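You operate a simulated robot arm through the tools that you are given. There is no shell and no other tool.

Carry out the task below with a simulated robot arm. There is one attempt and no reset: what you move stays moved.

TASK
Close the grey frame's back with the board from the felt.
Fine: first move the orange weight off the print onto the felt; shut both buttons once the board is in.

It is judged by the outcome, as a careful person would: the job done as asked, and still so three seconds after it is handed in. It fails if anything else is knocked over, pushed out of place, dropped, spilled or broken.

THE ROBOT
A 7-joint arm with a two-finger parallel gripper, fixed in place. Base frame: the origin is on the floor under the middle of its stand, x ahead of it, y to its left, z up; the work surface is at about z = 853. Units: mm, degrees, N and s.
With the tool pointing down near the work surface it reaches from about 100 to 640 mm from the base axis. Its first joint turns from -66.0 to 66.0 degrees. Payload 1.57 kg.
The tool frame sits at the grasp point between the pads (the TCP): z along the fingers, y along the line on which they close. The tips reach 30 mm beyond it. Largest opening 80 mm; finger width 17, thickness 12; the body of the gripper, 40 by 82 mm, starts 80 mm behind the TCP.
Orientation is that of the tool frame in the base frame, as [roll, pitch, yaw] about the fixed x, y, z axes, in that order (R = Rz(yaw) Ry(pitch) Rx(roll)). With the fingers straight down and closing along the base's y, the tool's x points along the base's -x, its y along +y and its z along -z.

THE INTERFACE
- The arm moves only by the tool move_arm. Its argument "series" is a list of rows, each an object of numbers (a shift or turn left out is 0, a gripper value left out holds the last): "tx", "ty", "tz": the shift along the tool's x, y, z in mm; "ax", "ay", "az": the turn, a rotation vector about the tool's x, y, z in degrees; "jaw": the closure, from 0 (fully open) to 1 (shut). In form: [{"tx": .., "ty": .., "tz": .., "ax": .., "ay": .., "az": .., "jaw": ..}, ...]. A call has 1 to 20 rows; each row is the pose to reach, as a shift and turn from the pose commanded when the call began, along the tool's axes at that moment. A row lasts 0.2 s, in which the tool goes at most 50 mm and 8.6 degrees; a call with a longer step from one row to the next is refused whole, and so is a gripper value outside its range. A pose out of reach is approached as far as the arm can. The call stops where the force on the tool passes 40 N (or 10 N more than at its start, if that is more) or the arm is blocked; 0.2 s more then pass. The fingers move at their own pace (about 72 mm/s each) and stop on an object; they squeeze with about 42 N. The grip force told is the motor's: it shows also when the fingers shut on nothing. Time passes only in rows, and 0.2 s behind the last, so rows that repeat a pose let the fingers close. The reply holds the time, the measured pose of the TCP, the force on the tool along the base axes, the opening and the grip force, in the units named above and with some noise, with the torque about the TCP (base axes, N m) and any sound that the robot's microphone picked up, and new pictures: "views" is both (left out), scene, wrist or none.
- Cameras (640 x 400 px; columns grow to the right, rows downward): "scene" is fixed at [51, 441.1, 1395.4]; the picture's right is [-0.80, -0.59, 0.00], its down [-0.41, 0.55, -0.72] and it looks along [0.43, -0.58, -0.69] (base axes); focal length 214 px, centre (320, 200). "wrist" rides on the gripper at [72, -7, -122] in the tool frame; the picture's right is [0.09, 1.00, 0.00], its down [-0.84, 0.08, -0.54] and it looks along [-0.54, 0.05, 0.84] (tool axes); focal length 238 px, centre (320, 200). There is no depth. A picture from a camera that has moved, and an enlarged one, comes with that camera's place and axes in the base frame and with its lens. The place of the scene camera against the robot may be out by one fixed shift of up to 25 mm in any direction.
- enlarge(camera, box): a new picture of the part [left, top, right, bottom] of that camera's present view, enlarged. It takes no simulated time.
- job_done(): hands the job in; it is judged then, once.

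Nothing tells you positions but the pictures and the camera data. Unless the task says otherwise, let go and move clear before handing in.

The tools are called after "Request:" by a JSON object that holds its "api" and its "payload". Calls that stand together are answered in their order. move_arm: Moves the arm, as the interface text tells. Its arguments: {"type":"object","properties":{"series":{"type":"array"},"views":{"type":"string","enum":["both","scene","wrist","none"]}},"required":["series"]} The other tools are called the same way: enlarge (camera, box) takes an enlarged picture of a part of a camera's view; job_done () hands the job in.

At the start:

```text
clock: 0.0
ee_pos: [471.7, 12.7, 1164.4]
ee_rot: [180.0, -0.1, 180.0]
wrist_force: [0.2, -0.2, 0.4]
wrist_torque: [-0.01, -0.04, -0.02]
finger_gap: 79.8
finger_force: 0.1
```

scene: 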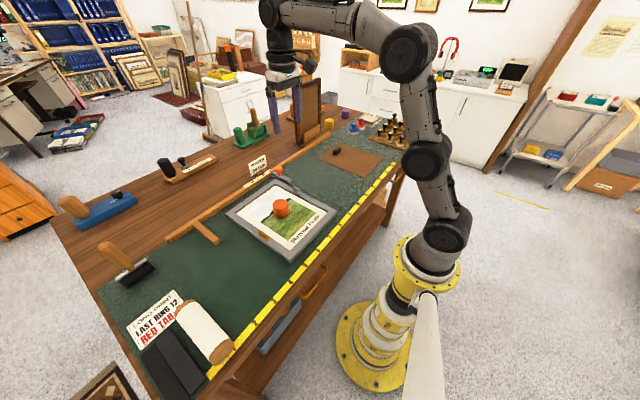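
wrist: 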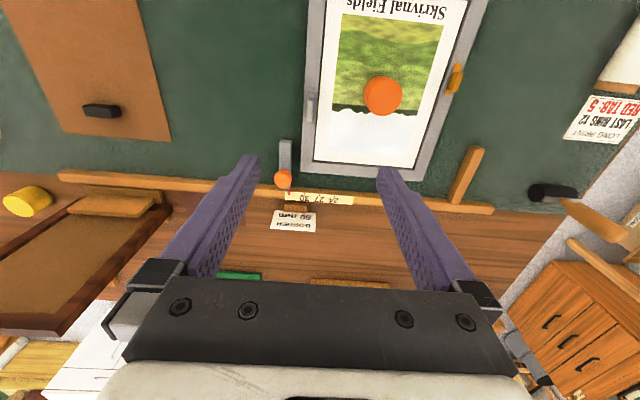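

I see a grey frame lying face down on the green felt with a print and an orange weight on it, and a brown board with a dark knob on the felt to the right of it. I'll look closer before moving.

Request:
{"api": "enlarge", "payload": {"camera": "scene", "box": [210, 120, 410, 270]}}

Request:
{"api": "enlarge", "payload": {"camera": "wrist", "box": [250, 0, 550, 200]}}

Request:
{"api": "enlarge", "payload": {"camera": "wrist", "box": [0, 0, 320, 240]}}

```text
2.67 times, centred on (310, 195) of scene
camera zoom: at [51.0, 441.1, 1395.4], right [-0.8, -0.59, 0.0], down [-0.41, 0.55, -0.72], along [0.43, -0.58, -0.69], focal length 572 px, centre (347, 213)
```

zoom: 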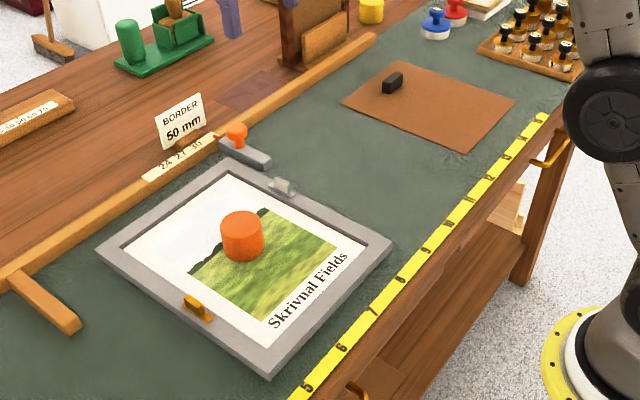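

```text
2.00 times, centred on (400, 100) of wrist
camera zoom: at [400.1, 4.2, 1286.4], right [-0.09, 1.0, 0.0], down [0.84, 0.08, 0.54], along [0.54, 0.05, -0.84], focal length 477 px, centre (160, 400)
```

zoom: 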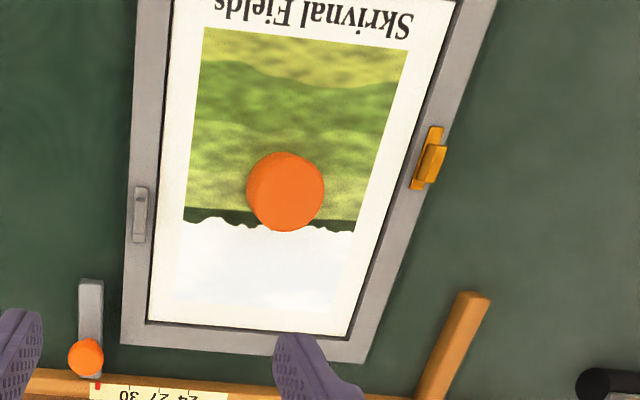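

```text
1.67 times, centred on (160, 120) of wrist
camera zoom: at [400.1, 4.2, 1286.4], right [-0.09, 1.0, 0.0], down [0.84, 0.08, 0.54], along [0.54, 0.05, -0.84], focal length 397 px, centre (587, 333)
```

zoom: 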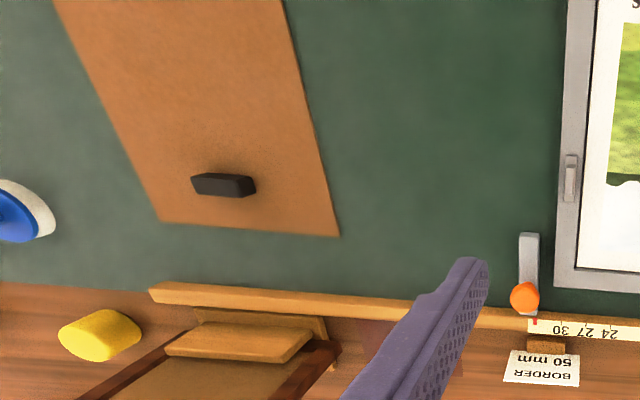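

The frame is square to the base axes, about x 313–605 and y −14–226. The weight is near (454, 106), and the board is near (455, −340). I'll move the wrist camera back to see the whole frame before touching anything.

Request:
{"api": "move_arm", "payload": {"series": [{"tx": 36, "ty": 19}, {"tx": 72, "ty": 38}, {"tx": 108, "ty": 57}, {"tx": 144, "ty": 76}, {"tx": 180, "ty": 94}, {"tx": 180, "ty": 94}]}}

```text
clock: 1.4
ee_pos: [291.9, 105.8, 1165.2]
ee_rot: [-180.0, 0.0, -180.0]
wrist_force: [-1.0, -0.1, -0.4]
wrist_torque: [0.02, 0.03, 0.0]
finger_gap: 79.9
finger_force: 0.0
camera wrist: at [220.2, 98.6, 1286.7], right [-0.09, 1.0, 0.0], down [0.84, 0.08, 0.54], along [0.54, 0.05, -0.84], focal length 238 px, centre (320, 200)
```

scene: 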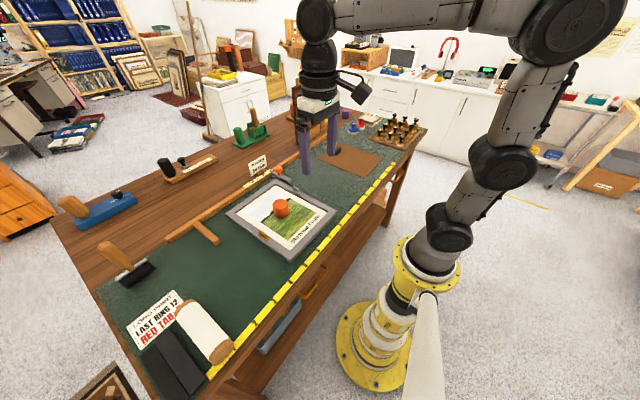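
wrist: 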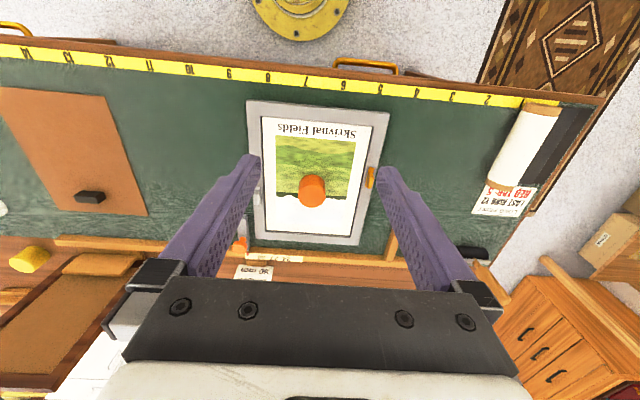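

Now the whole frame and the board are in view. I'll enlarge to see the buttons and the rebate.

Request:
{"api": "enlarge", "payload": {"camera": "wrist", "box": [220, 90, 420, 260]}}

Request:
{"api": "enlarge", "payload": {"camera": "wrist", "box": [0, 70, 200, 240]}}

Request:
{"api": "enlarge", "payload": {"camera": "scene", "box": [220, 160, 340, 270]}}

```text
2.35 times, centred on (320, 175) of wrist
camera zoom: at [220.2, 98.6, 1286.7], right [-0.09, 1.0, 0.0], down [0.84, 0.08, 0.54], along [0.54, 0.05, -0.84], focal length 561 px, centre (320, 259)
```

zoom: 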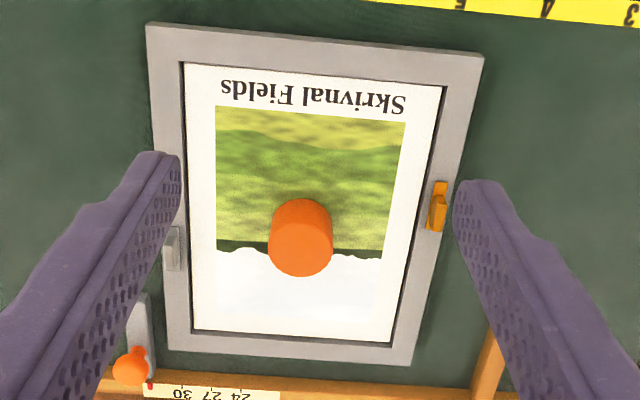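

```text
2.35 times, centred on (100, 155) of wrist
camera zoom: at [220.2, 98.6, 1286.7], right [-0.09, 1.0, 0.0], down [0.84, 0.08, 0.54], along [0.54, 0.05, -0.84], focal length 561 px, centre (838, 306)
```

zoom: 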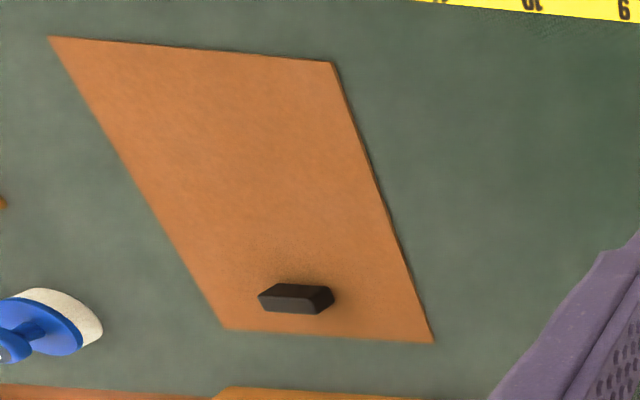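

```text
3.64 times, centred on (280, 215) of scene
camera zoom: at [51.0, 441.1, 1395.4], right [-0.8, -0.59, 0.0], down [-0.41, 0.55, -0.72], along [0.43, -0.58, -0.69], focal length 780 px, centre (466, 146)
```

zoom: 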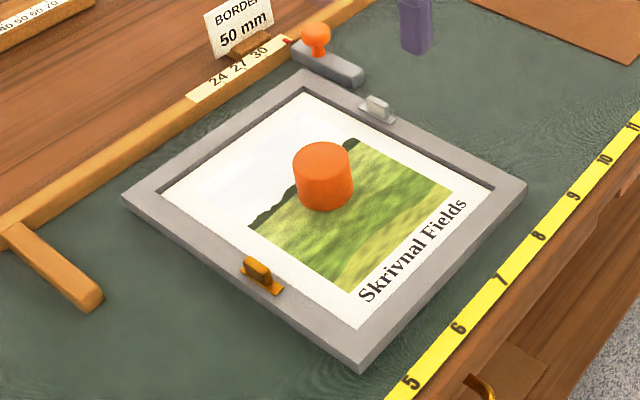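

The frame measures about 302×241 with an opening of about 252×191, centred near (454, 105). The board is about 248×189, centred near (447, −350), with a black handle near (522, −351). I'll take closer views of the brass button, the weight and the grey button.

Request:
{"api": "move_arm", "payload": {"series": [{"tx": 0, "ty": 25, "tz": 30}, {"tx": 0, "ty": 50, "tz": 60}, {"tx": 0, "ty": 75, "tz": 90}, {"tx": 0, "ty": 105, "tz": 120}, {"tx": 0, "ty": 105, "tz": 120}], "views": "wrist"}}

```text
clock: 2.6
ee_pos: [291.8, 211.4, 1045.3]
ee_rot: [180.0, 0.0, -180.0]
wrist_force: [-0.5, 0.1, 0.3]
wrist_torque: [0.02, -0.01, -0.02]
finger_gap: 80.0
finger_force: 0.0
camera wrist: at [220.3, 203.9, 1166.6], right [-0.09, 1.0, 0.0], down [0.84, 0.08, 0.54], along [0.54, 0.05, -0.84], focal length 238 px, centre (320, 200)
```

wrist: 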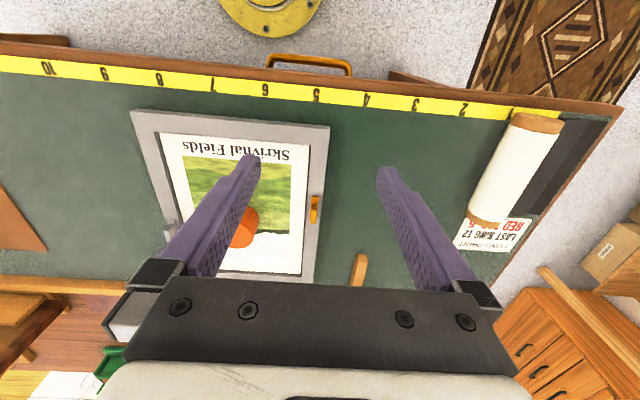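

Request:
{"api": "enlarge", "payload": {"camera": "wrist", "box": [270, 150, 370, 250]}}

Request:
{"api": "move_arm", "payload": {"series": [{"tx": -20, "ty": -50}, {"tx": -40, "ty": -98}, {"tx": -60, "ty": -145}, {"tx": -70, "ty": -190}, {"tx": -70, "ty": -218}, {"tx": -70, "ty": -218}], "views": "wrist"}}

```text
4.00 times, centred on (320, 200) of wrist
camera zoom: at [220.3, 203.9, 1166.6], right [-0.09, 1.0, 0.0], down [0.84, 0.08, 0.54], along [0.54, 0.05, -0.84], focal length 953 px, centre (320, 200)
```

zoom: 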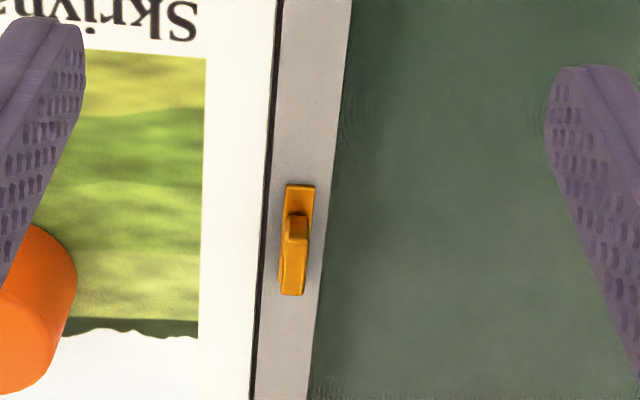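

```text
refused: row 1 steps farther than a row can; nothing moved
```

The brass button lies along its rail (open), with its upright fin near (428, 213.5). Next I'll view the grey button, with shorter steps.

Request:
{"api": "move_arm", "payload": {"series": [{"tx": -14, "ty": -40}, {"tx": -28, "ty": -80}, {"tx": -42, "ty": -120}, {"tx": -56, "ty": -160}, {"tx": -70, "ty": -200}, {"tx": -70, "ty": -218}, {"tx": -70, "ty": -218}], "views": "wrist"}}

Request:
{"api": "enlarge", "payload": {"camera": "wrist", "box": [270, 150, 370, 250]}}

Request:
{"api": "enlarge", "payload": {"camera": "wrist", "box": [240, 60, 480, 260]}}

```text
clock: 4.2
ee_pos: [362.9, -7.5, 1044.4]
ee_rot: [179.9, 0.1, -180.0]
wrist_force: [0.1, -0.1, -0.5]
wrist_torque: [0.01, 0.0, -0.04]
finger_gap: 80.1
finger_force: 0.1
camera wrist: at [290.3, -14.9, 1166.6], right [-0.09, 1.0, 0.0], down [0.84, 0.08, 0.54], along [0.54, 0.05, -0.84], focal length 238 px, centre (320, 200)
```

wrist: 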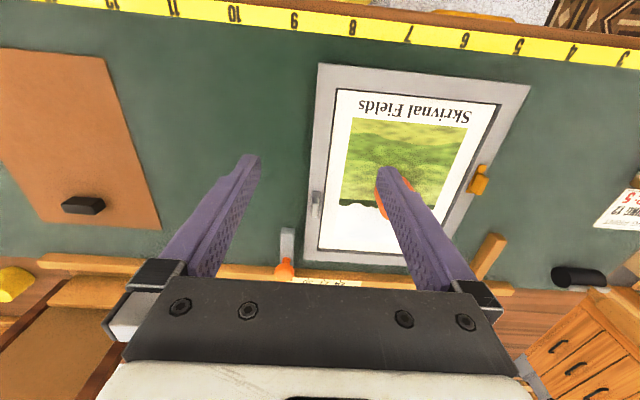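

```text
4.00 times, centred on (320, 200) of wrist
camera zoom: at [290.3, -14.9, 1166.6], right [-0.09, 1.0, 0.0], down [0.84, 0.08, 0.54], along [0.54, 0.05, -0.84], focal length 953 px, centre (320, 200)
```

zoom: 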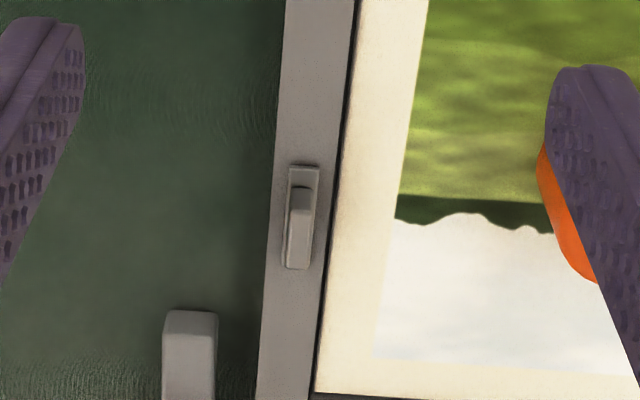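

```text
2.00 times, centred on (360, 160) of wrist
camera zoom: at [290.3, -14.9, 1166.6], right [-0.09, 1.0, 0.0], down [0.84, 0.08, 0.54], along [0.54, 0.05, -0.84], focal length 477 px, centre (240, 280)
```

zoom: 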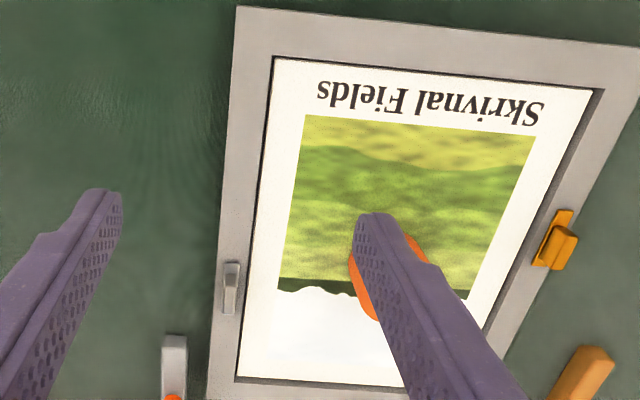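

The grey button is also open, with its fin near (486, −4.6). Now I'll take a closer look at the weight.

Request:
{"api": "move_arm", "payload": {"series": [{"tx": 10, "ty": 40}, {"tx": 20, "ty": 80}, {"tx": 32, "ty": 112}, {"tx": 32, "ty": 112}], "views": "wrist"}}

Request:
{"api": "enlarge", "payload": {"camera": "wrist", "box": [240, 120, 400, 240]}}

```text
clock: 5.2
ee_pos: [331.1, 106.4, 1047.2]
ee_rot: [-179.9, 0.0, 180.0]
wrist_force: [-0.1, 0.7, 0.2]
wrist_torque: [0.0, 0.0, 0.0]
finger_gap: 80.1
finger_force: 0.0
camera wrist: at [258.2, 98.4, 1168.5], right [-0.09, 1.0, 0.0], down [0.84, 0.08, 0.54], along [0.54, 0.05, -0.84], focal length 238 px, centre (320, 200)
```

wrist: 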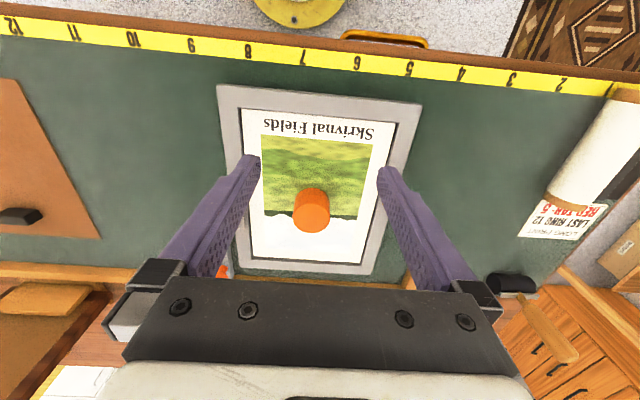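

```text
3.33 times, centred on (320, 180) of wrist
camera zoom: at [258.2, 98.4, 1168.5], right [-0.09, 1.0, 0.0], down [0.84, 0.08, 0.54], along [0.54, 0.05, -0.84], focal length 794 px, centre (320, 267)
```

zoom: 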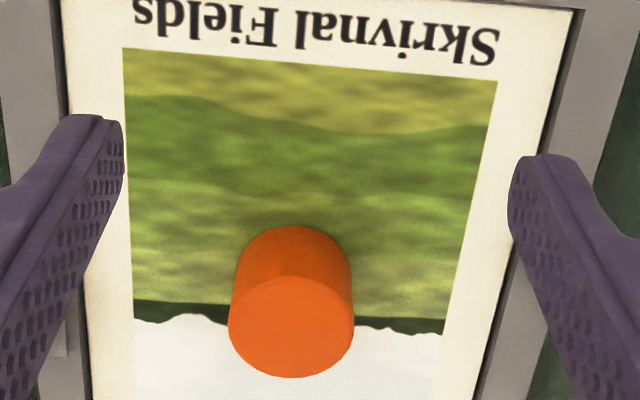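

The weight is about 52 mm across, centred near (459.5, 104.5), with its top near z 903. I'll move above it and descend partway to check alignment.

Request:
{"api": "move_arm", "payload": {"series": [{"tx": -40, "ty": -0.6}, {"tx": -80, "ty": -1.2}, {"tx": -120, "ty": -1.9}, {"tx": -128.5, "ty": -1.9}, {"tx": -128.5, "ty": -1.9, "tz": 30}, {"tx": -128.5, "ty": -1.9, "tz": 60}, {"tx": -128.5, "ty": -1.9, "tz": 80}, {"tx": -128.5, "ty": -1.9, "tz": 80}]}}

```text
clock: 7.0
ee_pos: [458.2, 103.2, 964.5]
ee_rot: [180.0, -0.1, 180.0]
wrist_force: [-0.7, 0.2, 0.8]
wrist_torque: [0.01, -0.01, 0.02]
finger_gap: 80.1
finger_force: 0.0
camera wrist: at [386.3, 95.2, 1085.7], right [-0.09, 1.0, 0.0], down [0.84, 0.08, 0.54], along [0.54, 0.05, -0.84], focal length 238 px, centre (320, 200)
```

scene: 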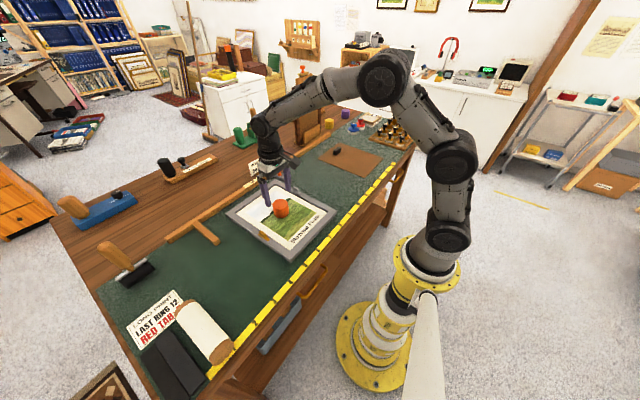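
wrist: 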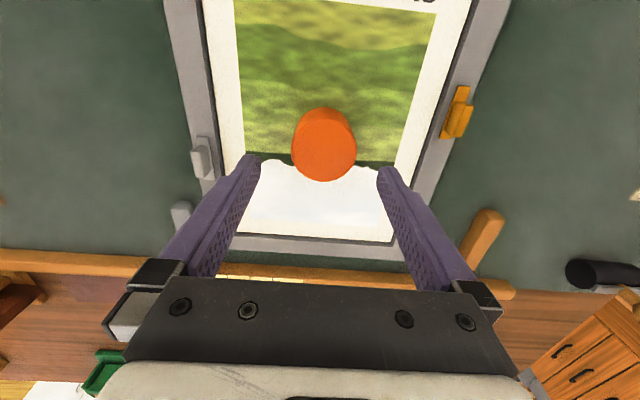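

Request:
{"api": "enlarge", "payload": {"camera": "wrist", "box": [240, 80, 400, 200]}}

Request:
{"api": "enlarge", "payload": {"camera": "scene", "box": [220, 160, 340, 270]}}

```text
3.33 times, centred on (320, 140) of wrist
camera zoom: at [386.3, 95.2, 1085.7], right [-0.09, 1.0, 0.0], down [0.84, 0.08, 0.54], along [0.54, 0.05, -0.84], focal length 794 px, centre (320, 400)
```

zoom: 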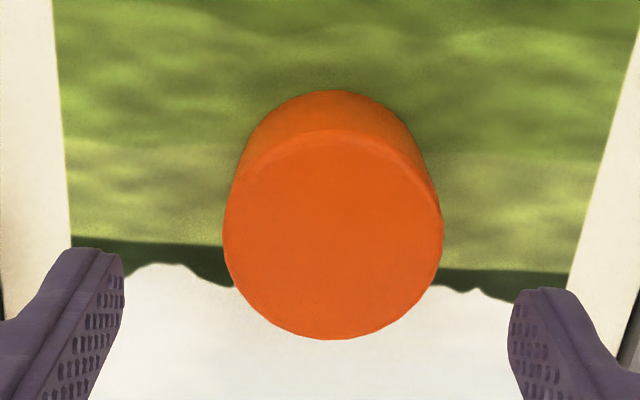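

```text
3.64 times, centred on (280, 215) of scene
camera zoom: at [51.0, 441.1, 1395.4], right [-0.8, -0.59, 0.0], down [-0.41, 0.55, -0.72], along [0.43, -0.58, -0.69], focal length 780 px, centre (466, 146)
```

zoom: 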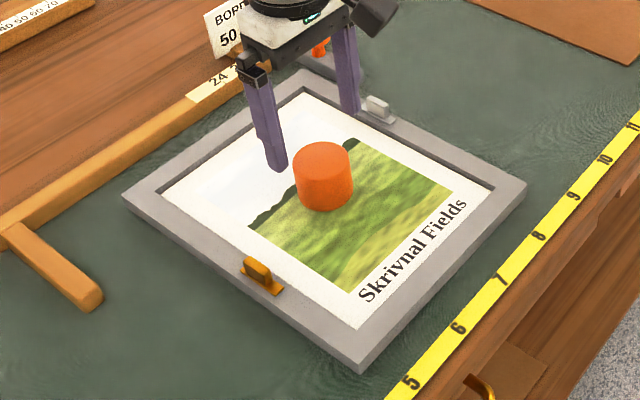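

The weight sits at about (455, 104.7), within a few mm of the TCP. I'll descend with the fingers straddling it and grip.

Request:
{"api": "move_arm", "payload": {"series": [{"tx": 3, "ty": 1.3, "tz": 15}, {"tx": 3, "ty": 1.3, "tz": 30}, {"tx": 3, "ty": 1.3, "tz": 45}, {"tx": 3, "ty": 1.3, "tz": 58}, {"tx": 3, "ty": 1.3, "tz": 65}, {"tx": 3, "ty": 1.3, "tz": 65}]}}

Request:
{"api": "enlarge", "payload": {"camera": "scene", "box": [220, 160, 340, 270]}}

```text
clock: 8.4
ee_pos: [456.3, 104.3, 900.0]
ee_rot: [-179.9, 0.0, 180.0]
wrist_force: [0.4, 0.2, 0.5]
wrist_torque: [0.02, -0.01, -0.03]
finger_gap: 79.9
finger_force: 0.0
camera wrist: at [383.7, 96.7, 1021.1], right [-0.09, 1.0, 0.0], down [0.84, 0.08, 0.54], along [0.54, 0.05, -0.84], focal length 238 px, centre (320, 200)
```

scene: 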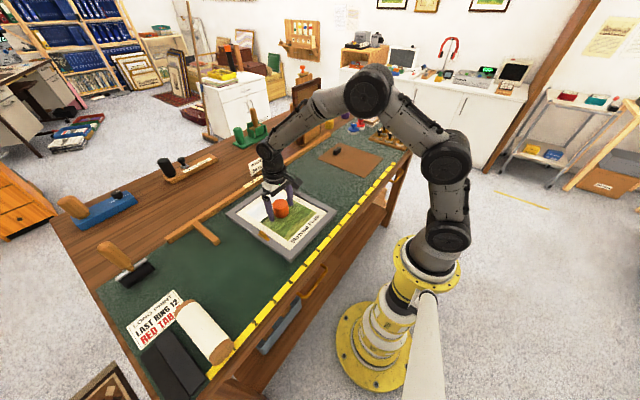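
wrist: 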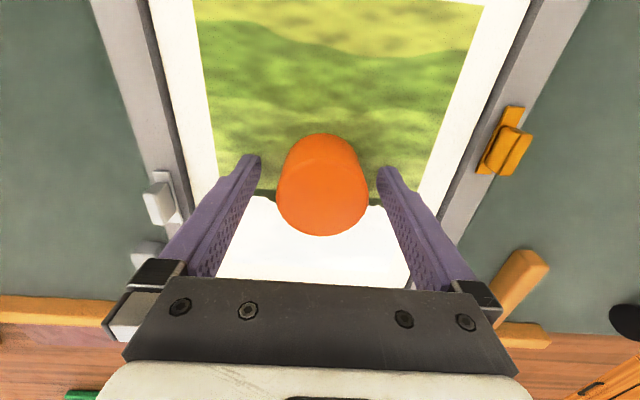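

```text
3.64 times, centred on (280, 215) of scene
camera zoom: at [51.0, 441.1, 1395.4], right [-0.8, -0.59, 0.0], down [-0.41, 0.55, -0.72], along [0.43, -0.58, -0.69], focal length 780 px, centre (466, 146)
```

zoom: 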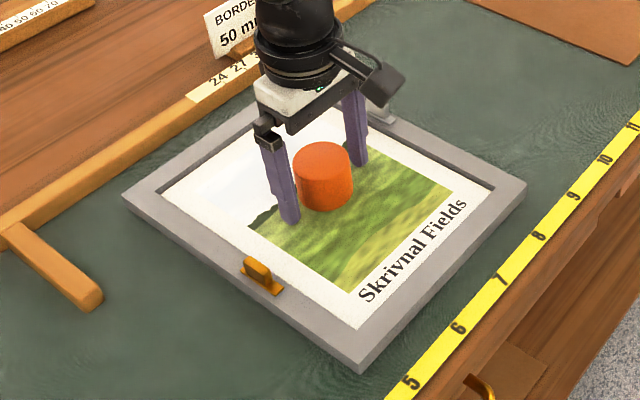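

The TCP is centred on the weight to within a mm. Closing the fingers, then lifting straight up slightly.

Request:
{"api": "move_arm", "payload": {"series": [{"jaw": 1}, {"jaw": 1}, {"jaw": 1}, {"jaw": 1}], "views": "wrist"}}

```text
clock: 9.4
ee_pos: [455.9, 104.3, 901.2]
ee_rot: [-180.0, 0.1, 180.0]
wrist_force: [0.5, 1.0, 0.1]
wrist_torque: [0.04, 0.02, 0.06]
finger_gap: 51.4
finger_force: 42.1
camera wrist: at [383.7, 96.8, 1021.4], right [-0.09, 1.0, 0.0], down [0.84, 0.08, 0.54], along [0.54, 0.05, -0.84], focal length 238 px, centre (320, 200)
```

wrist: 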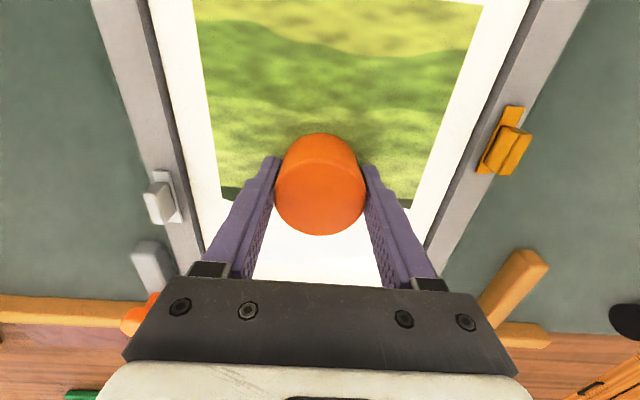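

Gripped at 51.4 mm. Lifting straight up.

Request:
{"api": "move_arm", "payload": {"series": [{"tz": -4}, {"tz": -12}, {"tz": -24}, {"tz": -40}, {"tz": -60}, {"tz": -80}, {"tz": -80}]}}

Request:
{"api": "enlarge", "payload": {"camera": "scene", "box": [220, 160, 340, 270]}}

```text
clock: 11.0
ee_pos: [456.0, 104.4, 979.8]
ee_rot: [180.0, 0.0, -180.0]
wrist_force: [-0.5, 0.2, -6.3]
wrist_torque: [-0.01, 0.03, 0.0]
finger_gap: 51.5
finger_force: 42.2
camera wrist: at [383.8, 96.4, 1101.3], right [-0.09, 1.0, 0.0], down [0.84, 0.08, 0.54], along [0.54, 0.05, -0.84], focal length 238 px, centre (320, 200)
```

scene: 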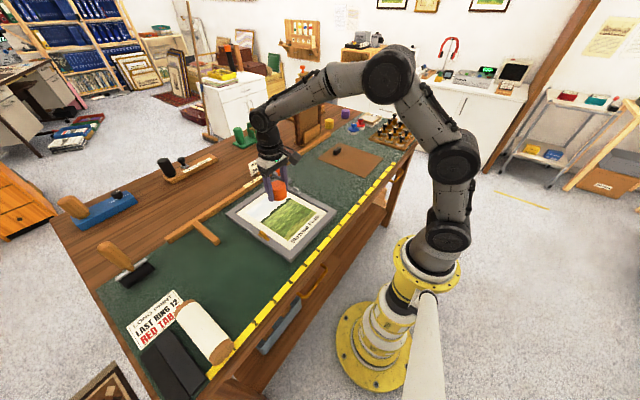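
wrist: 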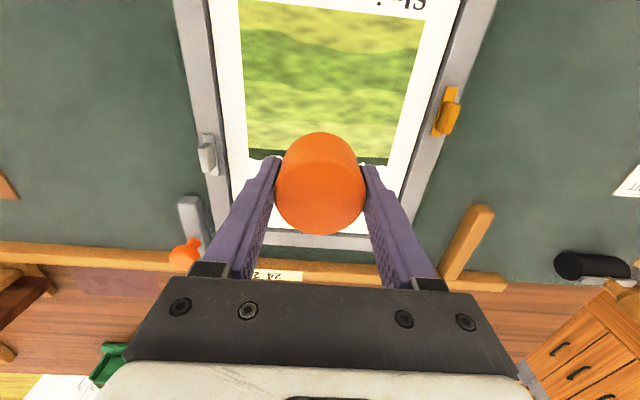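

```text
3.64 times, centred on (280, 215) of scene
camera zoom: at [51.1, 441.1, 1395.4], right [-0.8, -0.59, 0.0], down [-0.41, 0.55, -0.72], along [0.43, -0.58, -0.69], focal length 780 px, centre (466, 146)
```

zoom: 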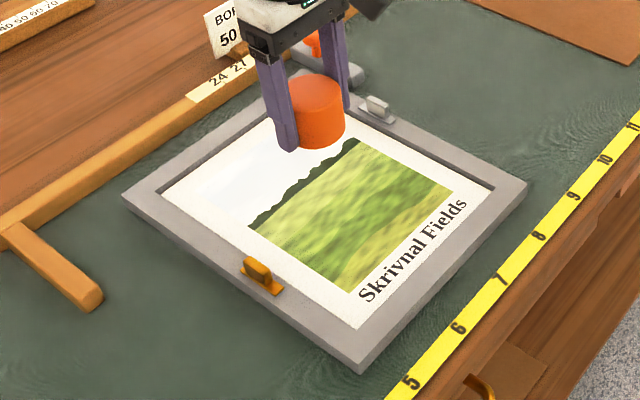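

The print stayed put and the weight is held (about 0.65 kg). I'll carry it to clear felt on the +y side at about (400, 315).

Request:
{"api": "move_arm", "payload": {"series": [{"tx": 8, "ty": 30}, {"tx": 18, "ty": 70}, {"tx": 28, "ty": 110}, {"tx": 40, "ty": 150}, {"tx": 50, "ty": 190}, {"tx": 56, "ty": 210}, {"tx": 56, "ty": 210}, {"tx": 56, "ty": 210, "tz": 30}, {"tx": 56, "ty": 210, "tz": 55}, {"tx": 56, "ty": 210, "tz": 70}, {"tx": 56, "ty": 210, "tz": 74}, {"tx": 56, "ty": 210, "tz": 74}]}}

Request:
{"api": "enlarge", "payload": {"camera": "scene", "box": [170, 180, 330, 300]}}

```text
clock: 13.6
ee_pos: [400.7, 314.9, 905.0]
ee_rot: [180.0, 0.0, 180.0]
wrist_force: [0.2, 0.2, -6.4]
wrist_torque: [-0.04, 0.02, 0.02]
finger_gap: 51.4
finger_force: 41.9
camera wrist: at [328.3, 307.0, 1026.9], right [-0.09, 1.0, 0.0], down [0.84, 0.08, 0.54], along [0.54, 0.05, -0.84], focal length 238 px, centre (320, 200)
```

scene: 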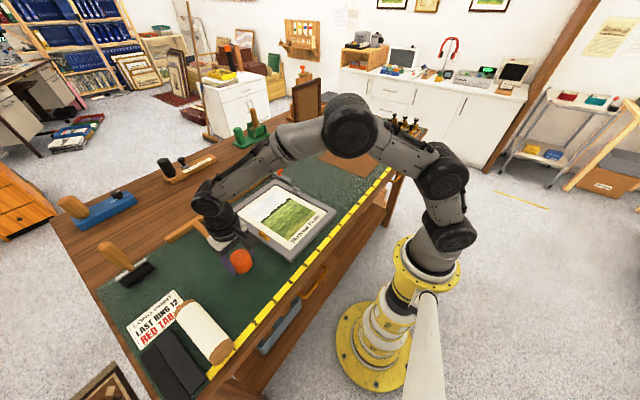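
wrist: 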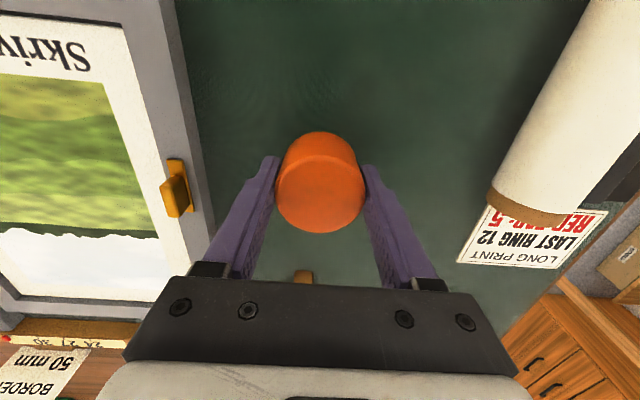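

```text
3.33 times, centred on (250, 240) of scene
camera zoom: at [51.1, 441.2, 1395.4], right [-0.8, -0.59, 0.0], down [-0.41, 0.55, -0.72], along [0.43, -0.58, -0.69], focal length 715 px, centre (553, 67)
```

zoom: 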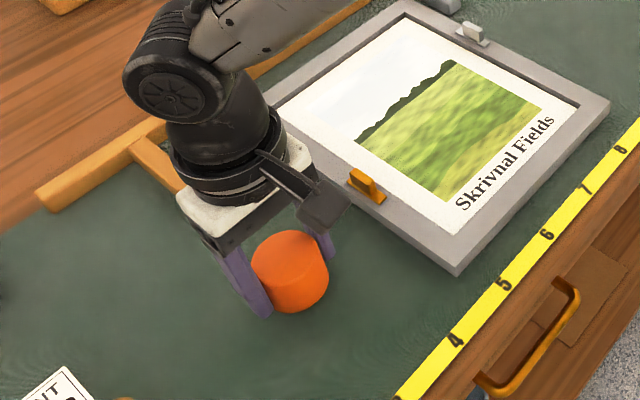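

Over clear felt. Lowering in small steps until it touches.

Request:
{"api": "move_arm", "payload": {"series": [{"tz": 2}, {"tz": 4}, {"tz": 6}, {"tz": 6}], "views": "none"}}

```text
clock: 14.6
ee_pos: [399.8, 314.8, 899.6]
ee_rot: [-180.0, 0.0, -180.0]
wrist_force: [-0.7, 0.2, -6.4]
wrist_torque: [-0.01, -0.01, 0.01]
finger_gap: 51.8
finger_force: 41.7
```

Request:
{"api": "move_arm", "payload": {"series": [{"tz": 1}, {"tz": 2}, {"tz": 3}, {"tz": 3}], "views": "none"}}

```text
clock: 15.6
ee_pos: [400.4, 314.8, 898.0]
ee_rot: [179.9, 0.0, 179.9]
wrist_force: [-0.5, -0.6, -5.2]
wrist_torque: [0.01, 0.01, -0.02]
finger_gap: 51.3
finger_force: 41.9
```

Request:
{"api": "move_arm", "payload": {"series": [{"tz": 0.5}, {"tz": 1}, {"tz": 1}], "views": "none"}}

```text
clock: 16.4
ee_pos: [401.3, 314.7, 897.1]
ee_rot: [180.0, 0.0, -179.9]
wrist_force: [0.6, 0.2, -5.8]
wrist_torque: [0.0, -0.01, 0.01]
finger_gap: 51.5
finger_force: 41.9
```

Request:
{"api": "move_arm", "payload": {"series": [{"tz": 1}, {"tz": 2}, {"tz": 2}], "views": "none"}}

```text
clock: 17.2
ee_pos: [401.0, 314.1, 893.6]
ee_rot: [-179.9, 0.0, 180.0]
wrist_force: [-0.3, 0.0, -5.7]
wrist_torque: [-0.06, 0.0, -0.01]
finger_gap: 51.4
finger_force: 41.8
```

Request:
{"api": "move_arm", "payload": {"series": [{"tz": 1}, {"tz": 1.5}, {"tz": 2}, {"tz": 2}], "views": "none"}}

```text
clock: 18.2
ee_pos: [399.3, 315.3, 892.2]
ee_rot: [-180.0, 0.0, 180.0]
wrist_force: [0.4, 0.7, -6.8]
wrist_torque: [0.0, -0.02, -0.01]
finger_gap: 51.4
finger_force: 42.5
```

Request:
{"api": "move_arm", "payload": {"series": [{"tz": 1}, {"tz": 1.5}, {"tz": 2}, {"tz": 2}], "views": "scene"}}

Request:
{"api": "enlarge", "payload": {"camera": "scene", "box": [190, 220, 290, 300]}}

```text
clock: 19.2
ee_pos: [400.6, 315.3, 891.9]
ee_rot: [180.0, 0.0, -180.0]
wrist_force: [-7.3, -5.7, 10.5]
wrist_torque: [-0.13, 0.62, 0.12]
finger_gap: 51.7
finger_force: 41.3
```

scene: 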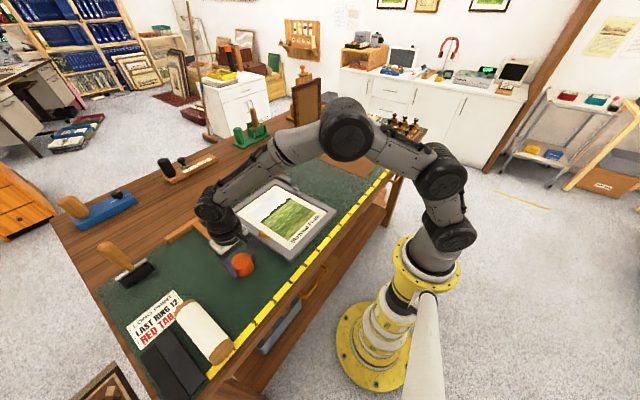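

```text
5.00 times, centred on (240, 260) of scene
camera zoom: at [50.7, 440.9, 1395.5], right [-0.8, -0.59, 0.0], down [-0.41, 0.55, -0.72], along [0.43, -0.58, -0.69], focal length 1072 px, centre (720, -100)
```

zoom: 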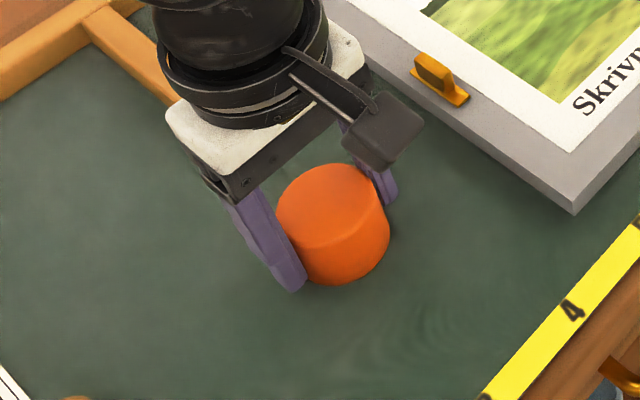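

Contact: 17 N against the felt. I'll ease up a fraction to relieve the press, then open and rise straight up.

Request:
{"api": "move_arm", "payload": {"series": [{"tz": -0.6}, {"tz": -0.6}, {"tz": -0.6, "jaw": 0.5}, {"tz": -0.6, "jaw": 0}, {"tz": -0.6, "jaw": 0}, {"tz": -0.6, "jaw": 0}], "views": "both"}}

```text
clock: 20.6
ee_pos: [400.3, 314.8, 891.4]
ee_rot: [179.9, 0.0, 180.0]
wrist_force: [-0.2, 0.1, -0.4]
wrist_torque: [-0.02, -0.01, 0.02]
finger_gap: 80.0
finger_force: 0.0
camera wrist: at [327.9, 306.8, 1011.6], right [-0.09, 1.0, 0.0], down [0.84, 0.08, 0.54], along [0.54, 0.05, -0.84], focal length 238 px, centre (320, 200)
```

scene: 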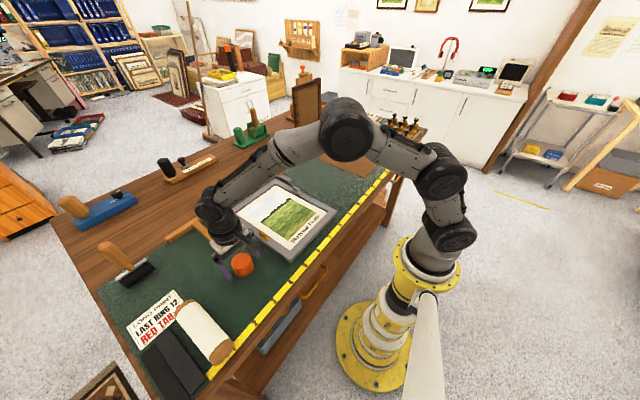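
wrist: 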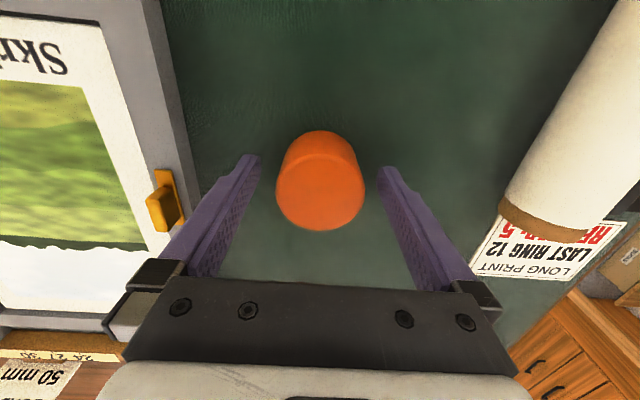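

The weight stands upright on the felt. I'll rise clear and travel to look at the board.

Request:
{"api": "move_arm", "payload": {"series": [{"tz": -20}, {"tz": -60}, {"tz": -100}, {"tz": -140}, {"tz": -160}, {"tz": -160}], "views": "none"}}

Request:
{"api": "move_arm", "payload": {"series": [{"ty": -40}, {"ty": -85}, {"ty": -130}, {"ty": -175}, {"ty": -220}, {"ty": -265}, {"ty": -310}, {"ty": -355}, {"ty": -400}, {"ty": -445}, {"ty": -490}, {"ty": -535, "tx": 5}, {"ty": -580, "tx": 10}, {"ty": -625, "tx": 15}, {"ty": -650, "tx": 20}, {"ty": -650, "tx": 20}]}}

Request:
{"api": "enlarge", "payload": {"camera": "wrist", "box": [220, 90, 420, 260]}}

```text
clock: 22.0
ee_pos: [401.0, 314.5, 1051.8]
ee_rot: [180.0, 0.0, -180.0]
wrist_force: [0.5, 0.0, -0.3]
wrist_torque: [0.0, 0.01, -0.02]
finger_gap: 80.4
finger_force: 0.0
```

```text
clock: 25.4
ee_pos: [380.0, -335.1, 1049.9]
ee_rot: [179.9, 0.0, -179.9]
wrist_force: [-0.2, 0.1, -0.2]
wrist_torque: [0.01, 0.04, 0.02]
finger_gap: 79.8
finger_force: 0.1
camera wrist: at [307.6, -343.2, 1172.3], right [-0.09, 1.0, 0.0], down [0.84, 0.08, 0.54], along [0.54, 0.05, -0.84], focal length 238 px, centre (320, 200)
```

scene: 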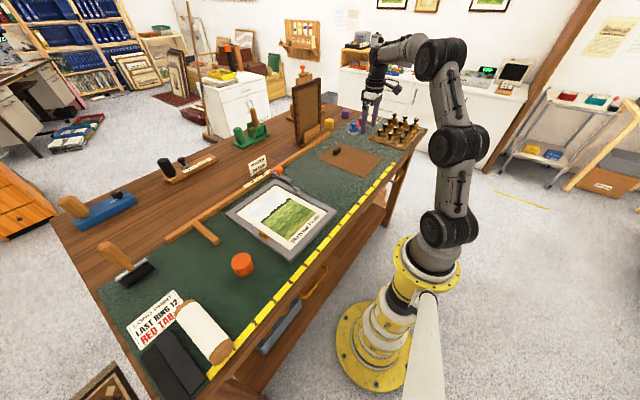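
wrist: 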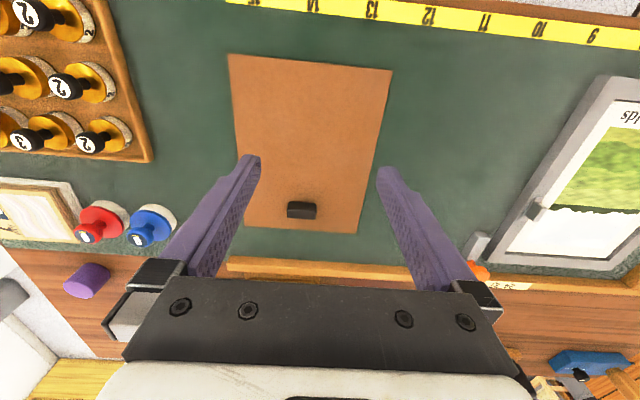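

```text
2.35 times, centred on (320, 175) of wrist
camera zoom: at [307.6, -343.2, 1172.3], right [-0.09, 1.0, 0.0], down [0.84, 0.08, 0.54], along [0.54, 0.05, -0.84], focal length 561 px, centre (320, 259)
```

zoom: 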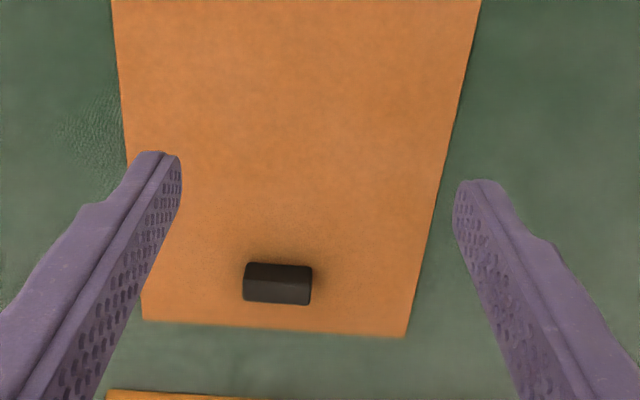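

The board lies square, about x 323–573 and y −446 to −257. Its black handle is about 18×44×24 mm, centred near (523, −350.5), with its top near z 882. I'll turn the tool 90° so the fingers close across the handle's narrow side, and move above it.

Request:
{"api": "move_arm", "payload": {"series": [{"tx": -13, "ty": -1.5, "az": 8.3, "tz": 6}, {"tx": -26, "ty": -3, "az": 16.5, "tz": 12}, {"tx": -39, "ty": -4.5, "az": 24.8, "tz": 18}, {"tx": -52, "ty": -6, "az": 33, "tz": 24}, {"tx": -65, "ty": -7.5, "az": 41.2, "tz": 30}, {"tx": -78, "ty": -9, "az": 49.5, "tz": 36}, {"tx": -91, "ty": -10.5, "az": 57.8, "tz": 42}, {"tx": -104, "ty": -12, "az": 66, "tz": 48}, {"tx": -117, "ty": -13.5, "az": 74.2, "tz": 54}, {"tx": -130, "ty": -15, "az": 82.2, "tz": 60}, {"tx": -143, "ty": -15.5, "az": 90, "tz": 66}, {"tx": -143, "ty": -15.5, "az": 90, "tz": 70}, {"tx": -143, "ty": -15.5, "az": 90, "tz": 70}]}}

Request:
{"api": "enlarge", "payload": {"camera": "wrist", "box": [220, 60, 420, 230]}}

```text
clock: 28.2
ee_pos: [523.2, -350.2, 980.3]
ee_rot: [180.0, -0.1, 89.9]
wrist_force: [-0.1, 0.4, 0.3]
wrist_torque: [-0.01, 0.02, -0.01]
finger_gap: 80.2
finger_force: 0.0
camera wrist: at [516.0, -280.3, 1101.8], right [1.0, 0.09, 0.0], down [0.08, -0.84, 0.54], along [0.05, -0.54, -0.84], focal length 238 px, centre (320, 200)
```

scene: 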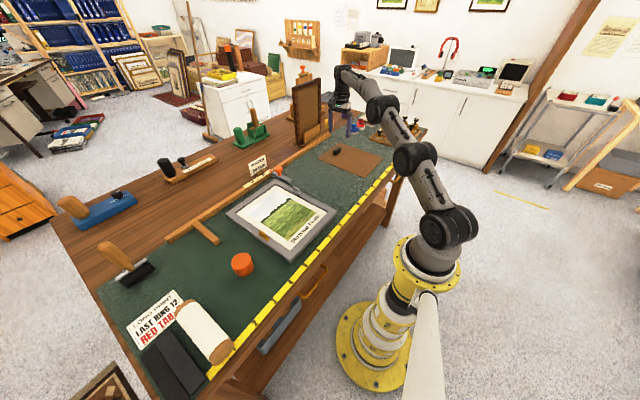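
wrist: 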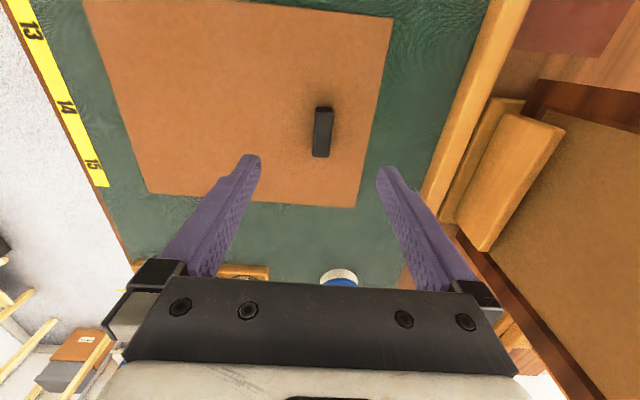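

```text
2.35 times, centred on (320, 145) of wrist
camera zoom: at [516.0, -280.3, 1101.8], right [1.0, 0.09, 0.0], down [0.08, -0.84, 0.54], along [0.05, -0.54, -0.84], focal length 561 px, centre (320, 329)
```

zoom: 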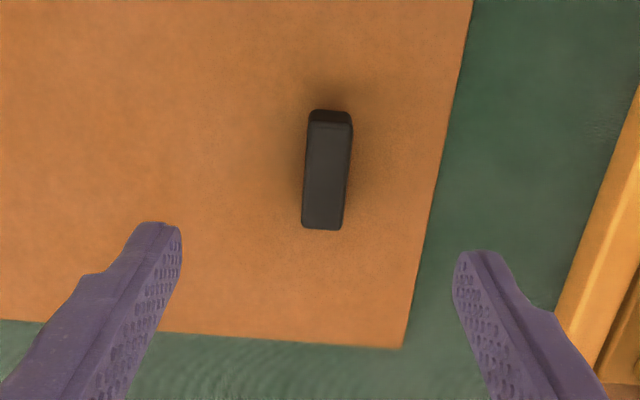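

Aligned with the handle, whose top centre reads about (524.6, −349.1). Descending so the fingers straddle it.

Request:
{"api": "move_arm", "payload": {"series": [{"tx": 0.6, "ty": 0.8, "tz": 25}, {"tx": 0.6, "ty": 0.8, "tz": 50}, {"tx": 0.6, "ty": 0.8, "tz": 70}, {"tx": 0.6, "ty": 0.8, "tz": 80}, {"tx": 0.6, "ty": 0.8, "tz": 86}, {"tx": 0.6, "ty": 0.8, "tz": 86}]}}

Request:
{"api": "enlarge", "payload": {"camera": "scene", "box": [300, 110, 410, 190]}}

Request:
{"api": "enlarge", "payload": {"camera": "wrist", "box": [220, 100, 420, 260]}}

```text
clock: 29.6
ee_pos: [523.7, -348.7, 895.0]
ee_rot: [-179.9, 0.0, 89.9]
wrist_force: [0.1, 0.1, 0.6]
wrist_torque: [-0.01, 0.0, -0.01]
finger_gap: 80.0
finger_force: 0.0
camera wrist: at [516.5, -279.6, 1016.1], right [1.0, 0.09, 0.0], down [0.08, -0.84, 0.54], along [0.05, -0.54, -0.84], focal length 238 px, centre (320, 200)
```

scene: 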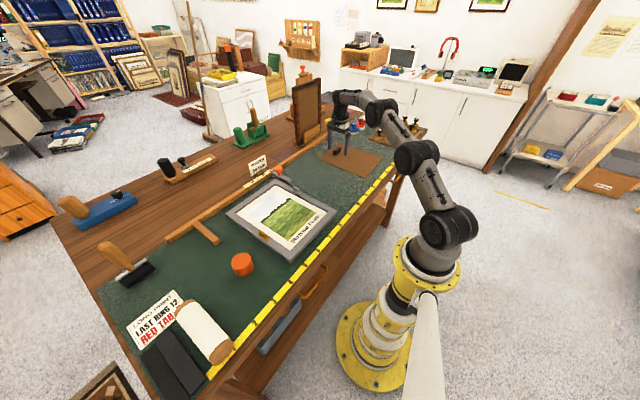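
wrist: 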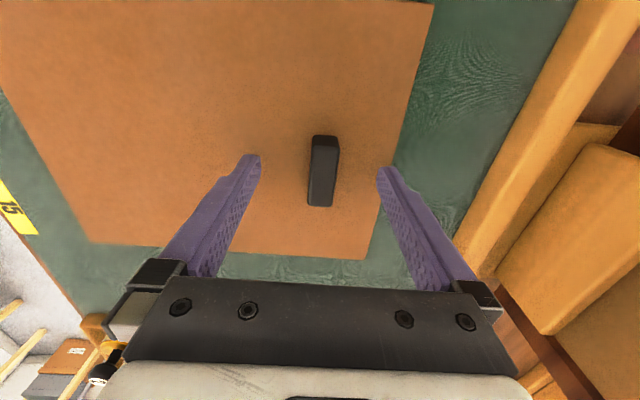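

```text
5.00 times, centred on (355, 150) of scene
camera zoom: at [51.0, 441.1, 1395.4], right [-0.8, -0.59, 0.0], down [-0.41, 0.55, -0.72], along [0.43, -0.58, -0.69], focal length 1072 px, centre (145, 450)
```

zoom: 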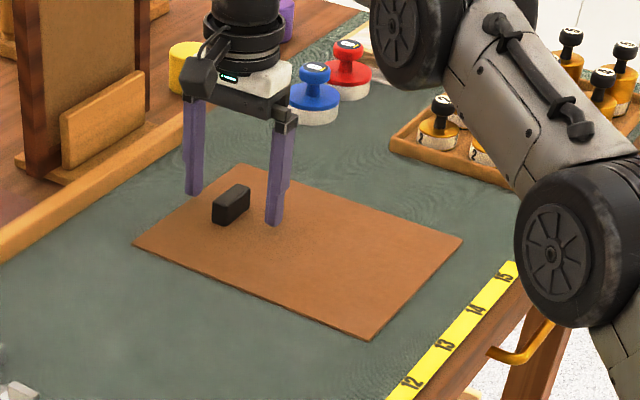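

```text
2.50 times, centred on (320, 180) of wrist
camera zoom: at [516.5, -279.6, 1016.1], right [1.0, 0.09, 0.0], down [0.08, -0.84, 0.54], along [0.05, -0.54, -0.84], focal length 596 px, centre (320, 250)
```

zoom: 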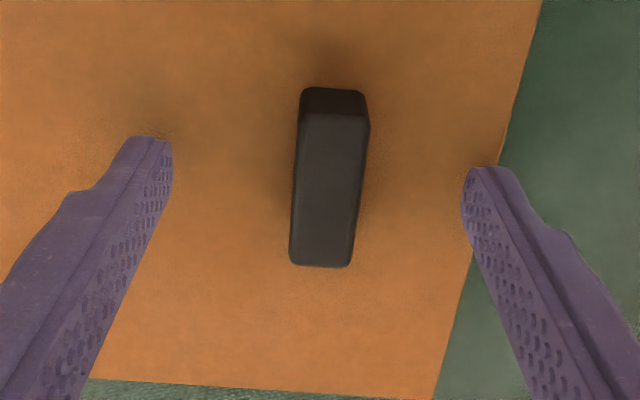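

The handle is between the fingers, and its centre now reads about (525, −351.5). I'll shift slightly to centre on it and go down a few mm more.

Request:
{"api": "move_arm", "payload": {"series": [{"tx": -2, "ty": 0.8, "tz": 1}, {"tx": -2, "ty": 0.8, "tz": 3}, {"tx": -2, "ty": 0.8, "tz": 4.5}, {"tx": -2, "ty": 0.8, "tz": 4.5}], "views": "wrist"}}

Request:
{"api": "enlarge", "payload": {"camera": "scene", "box": [320, 120, 380, 170]}}

```text
clock: 30.6
ee_pos: [524.6, -352.4, 890.2]
ee_rot: [-179.9, 0.0, 90.1]
wrist_force: [-0.2, 0.2, 0.2]
wrist_torque: [0.02, 0.02, 0.01]
finger_gap: 80.2
finger_force: 0.1
camera wrist: at [517.4, -281.5, 1011.4], right [1.0, 0.09, 0.0], down [0.08, -0.84, 0.54], along [0.05, -0.54, -0.84], focal length 238 px, centre (320, 200)
```

wrist: 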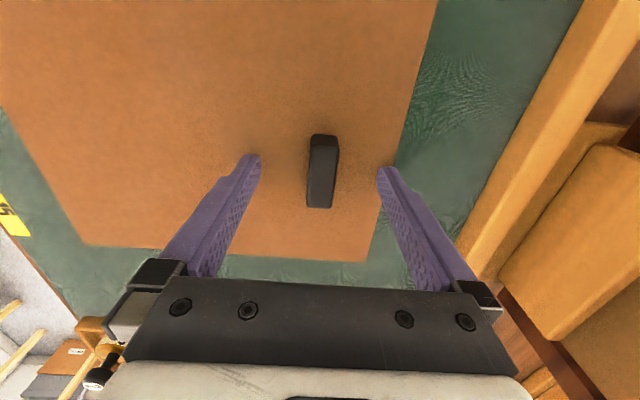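

```text
8.00 times, centred on (350, 145) of scene
camera zoom: at [51.0, 441.1, 1395.4], right [-0.8, -0.59, 0.0], down [-0.41, 0.55, -0.72], along [0.43, -0.58, -0.69], focal length 1716 px, centre (80, 640)
```

zoom: 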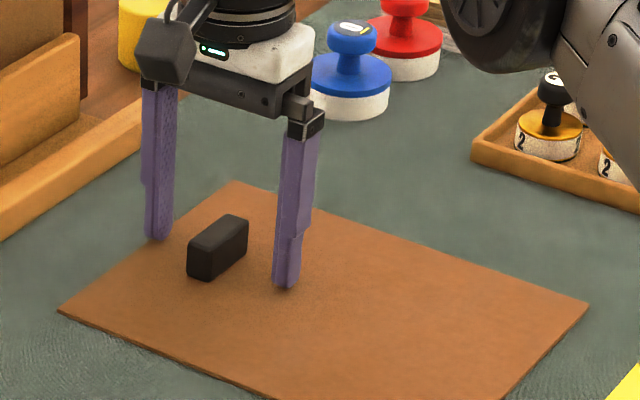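

Tips sit just above the board with about 17 mm of handle between them. Closing.

Request:
{"api": "move_arm", "payload": {"series": [{"jaw": 0.5}, {"jaw": 1}, {"jaw": 1}, {"jaw": 1}, {"jaw": 1}], "views": "both"}}

Request:
{"api": "enlarge", "payload": {"camera": "scene", "box": [310, 120, 400, 190]}}

```text
clock: 31.8
ee_pos: [524.0, -352.0, 890.5]
ee_rot: [-180.0, 0.0, 90.0]
wrist_force: [0.5, -0.1, 0.4]
wrist_torque: [-0.07, -0.04, 0.02]
finger_gap: 17.1
finger_force: 32.3
camera wrist: at [517.4, -281.5, 1011.7], right [1.0, 0.09, 0.0], down [0.08, -0.84, 0.54], along [0.05, -0.54, -0.84], focal length 238 px, centre (320, 200)
```

scene: 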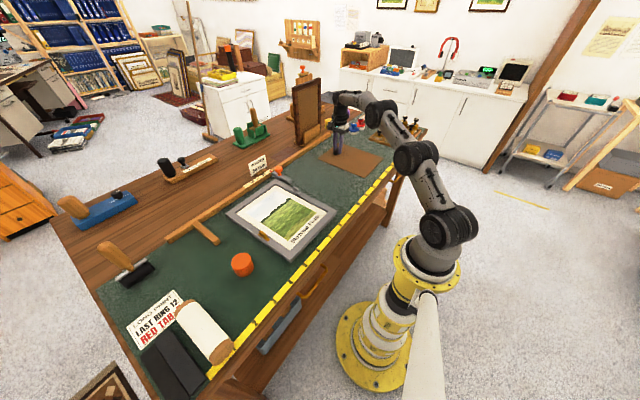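
wrist: 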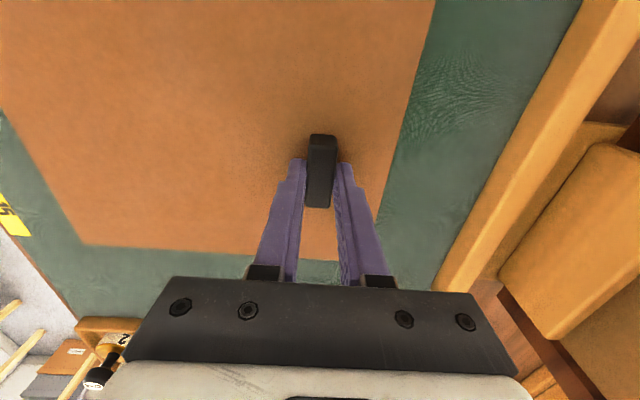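

```text
5.71 times, centred on (355, 155) of scene
camera zoom: at [51.1, 441.1, 1395.4], right [-0.8, -0.59, 0.0], down [-0.41, 0.55, -0.72], along [0.43, -0.58, -0.69], focal length 1226 px, centre (120, 457)
```

zoom: 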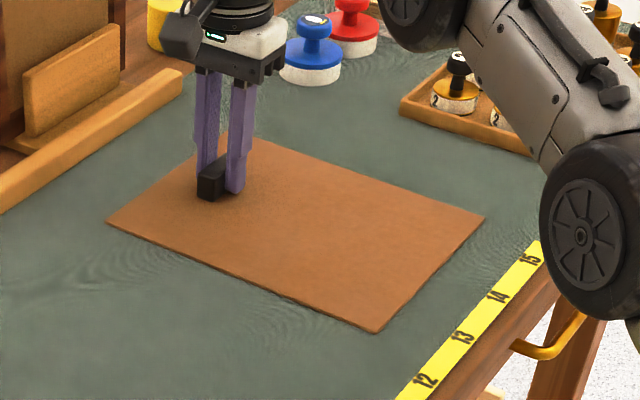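

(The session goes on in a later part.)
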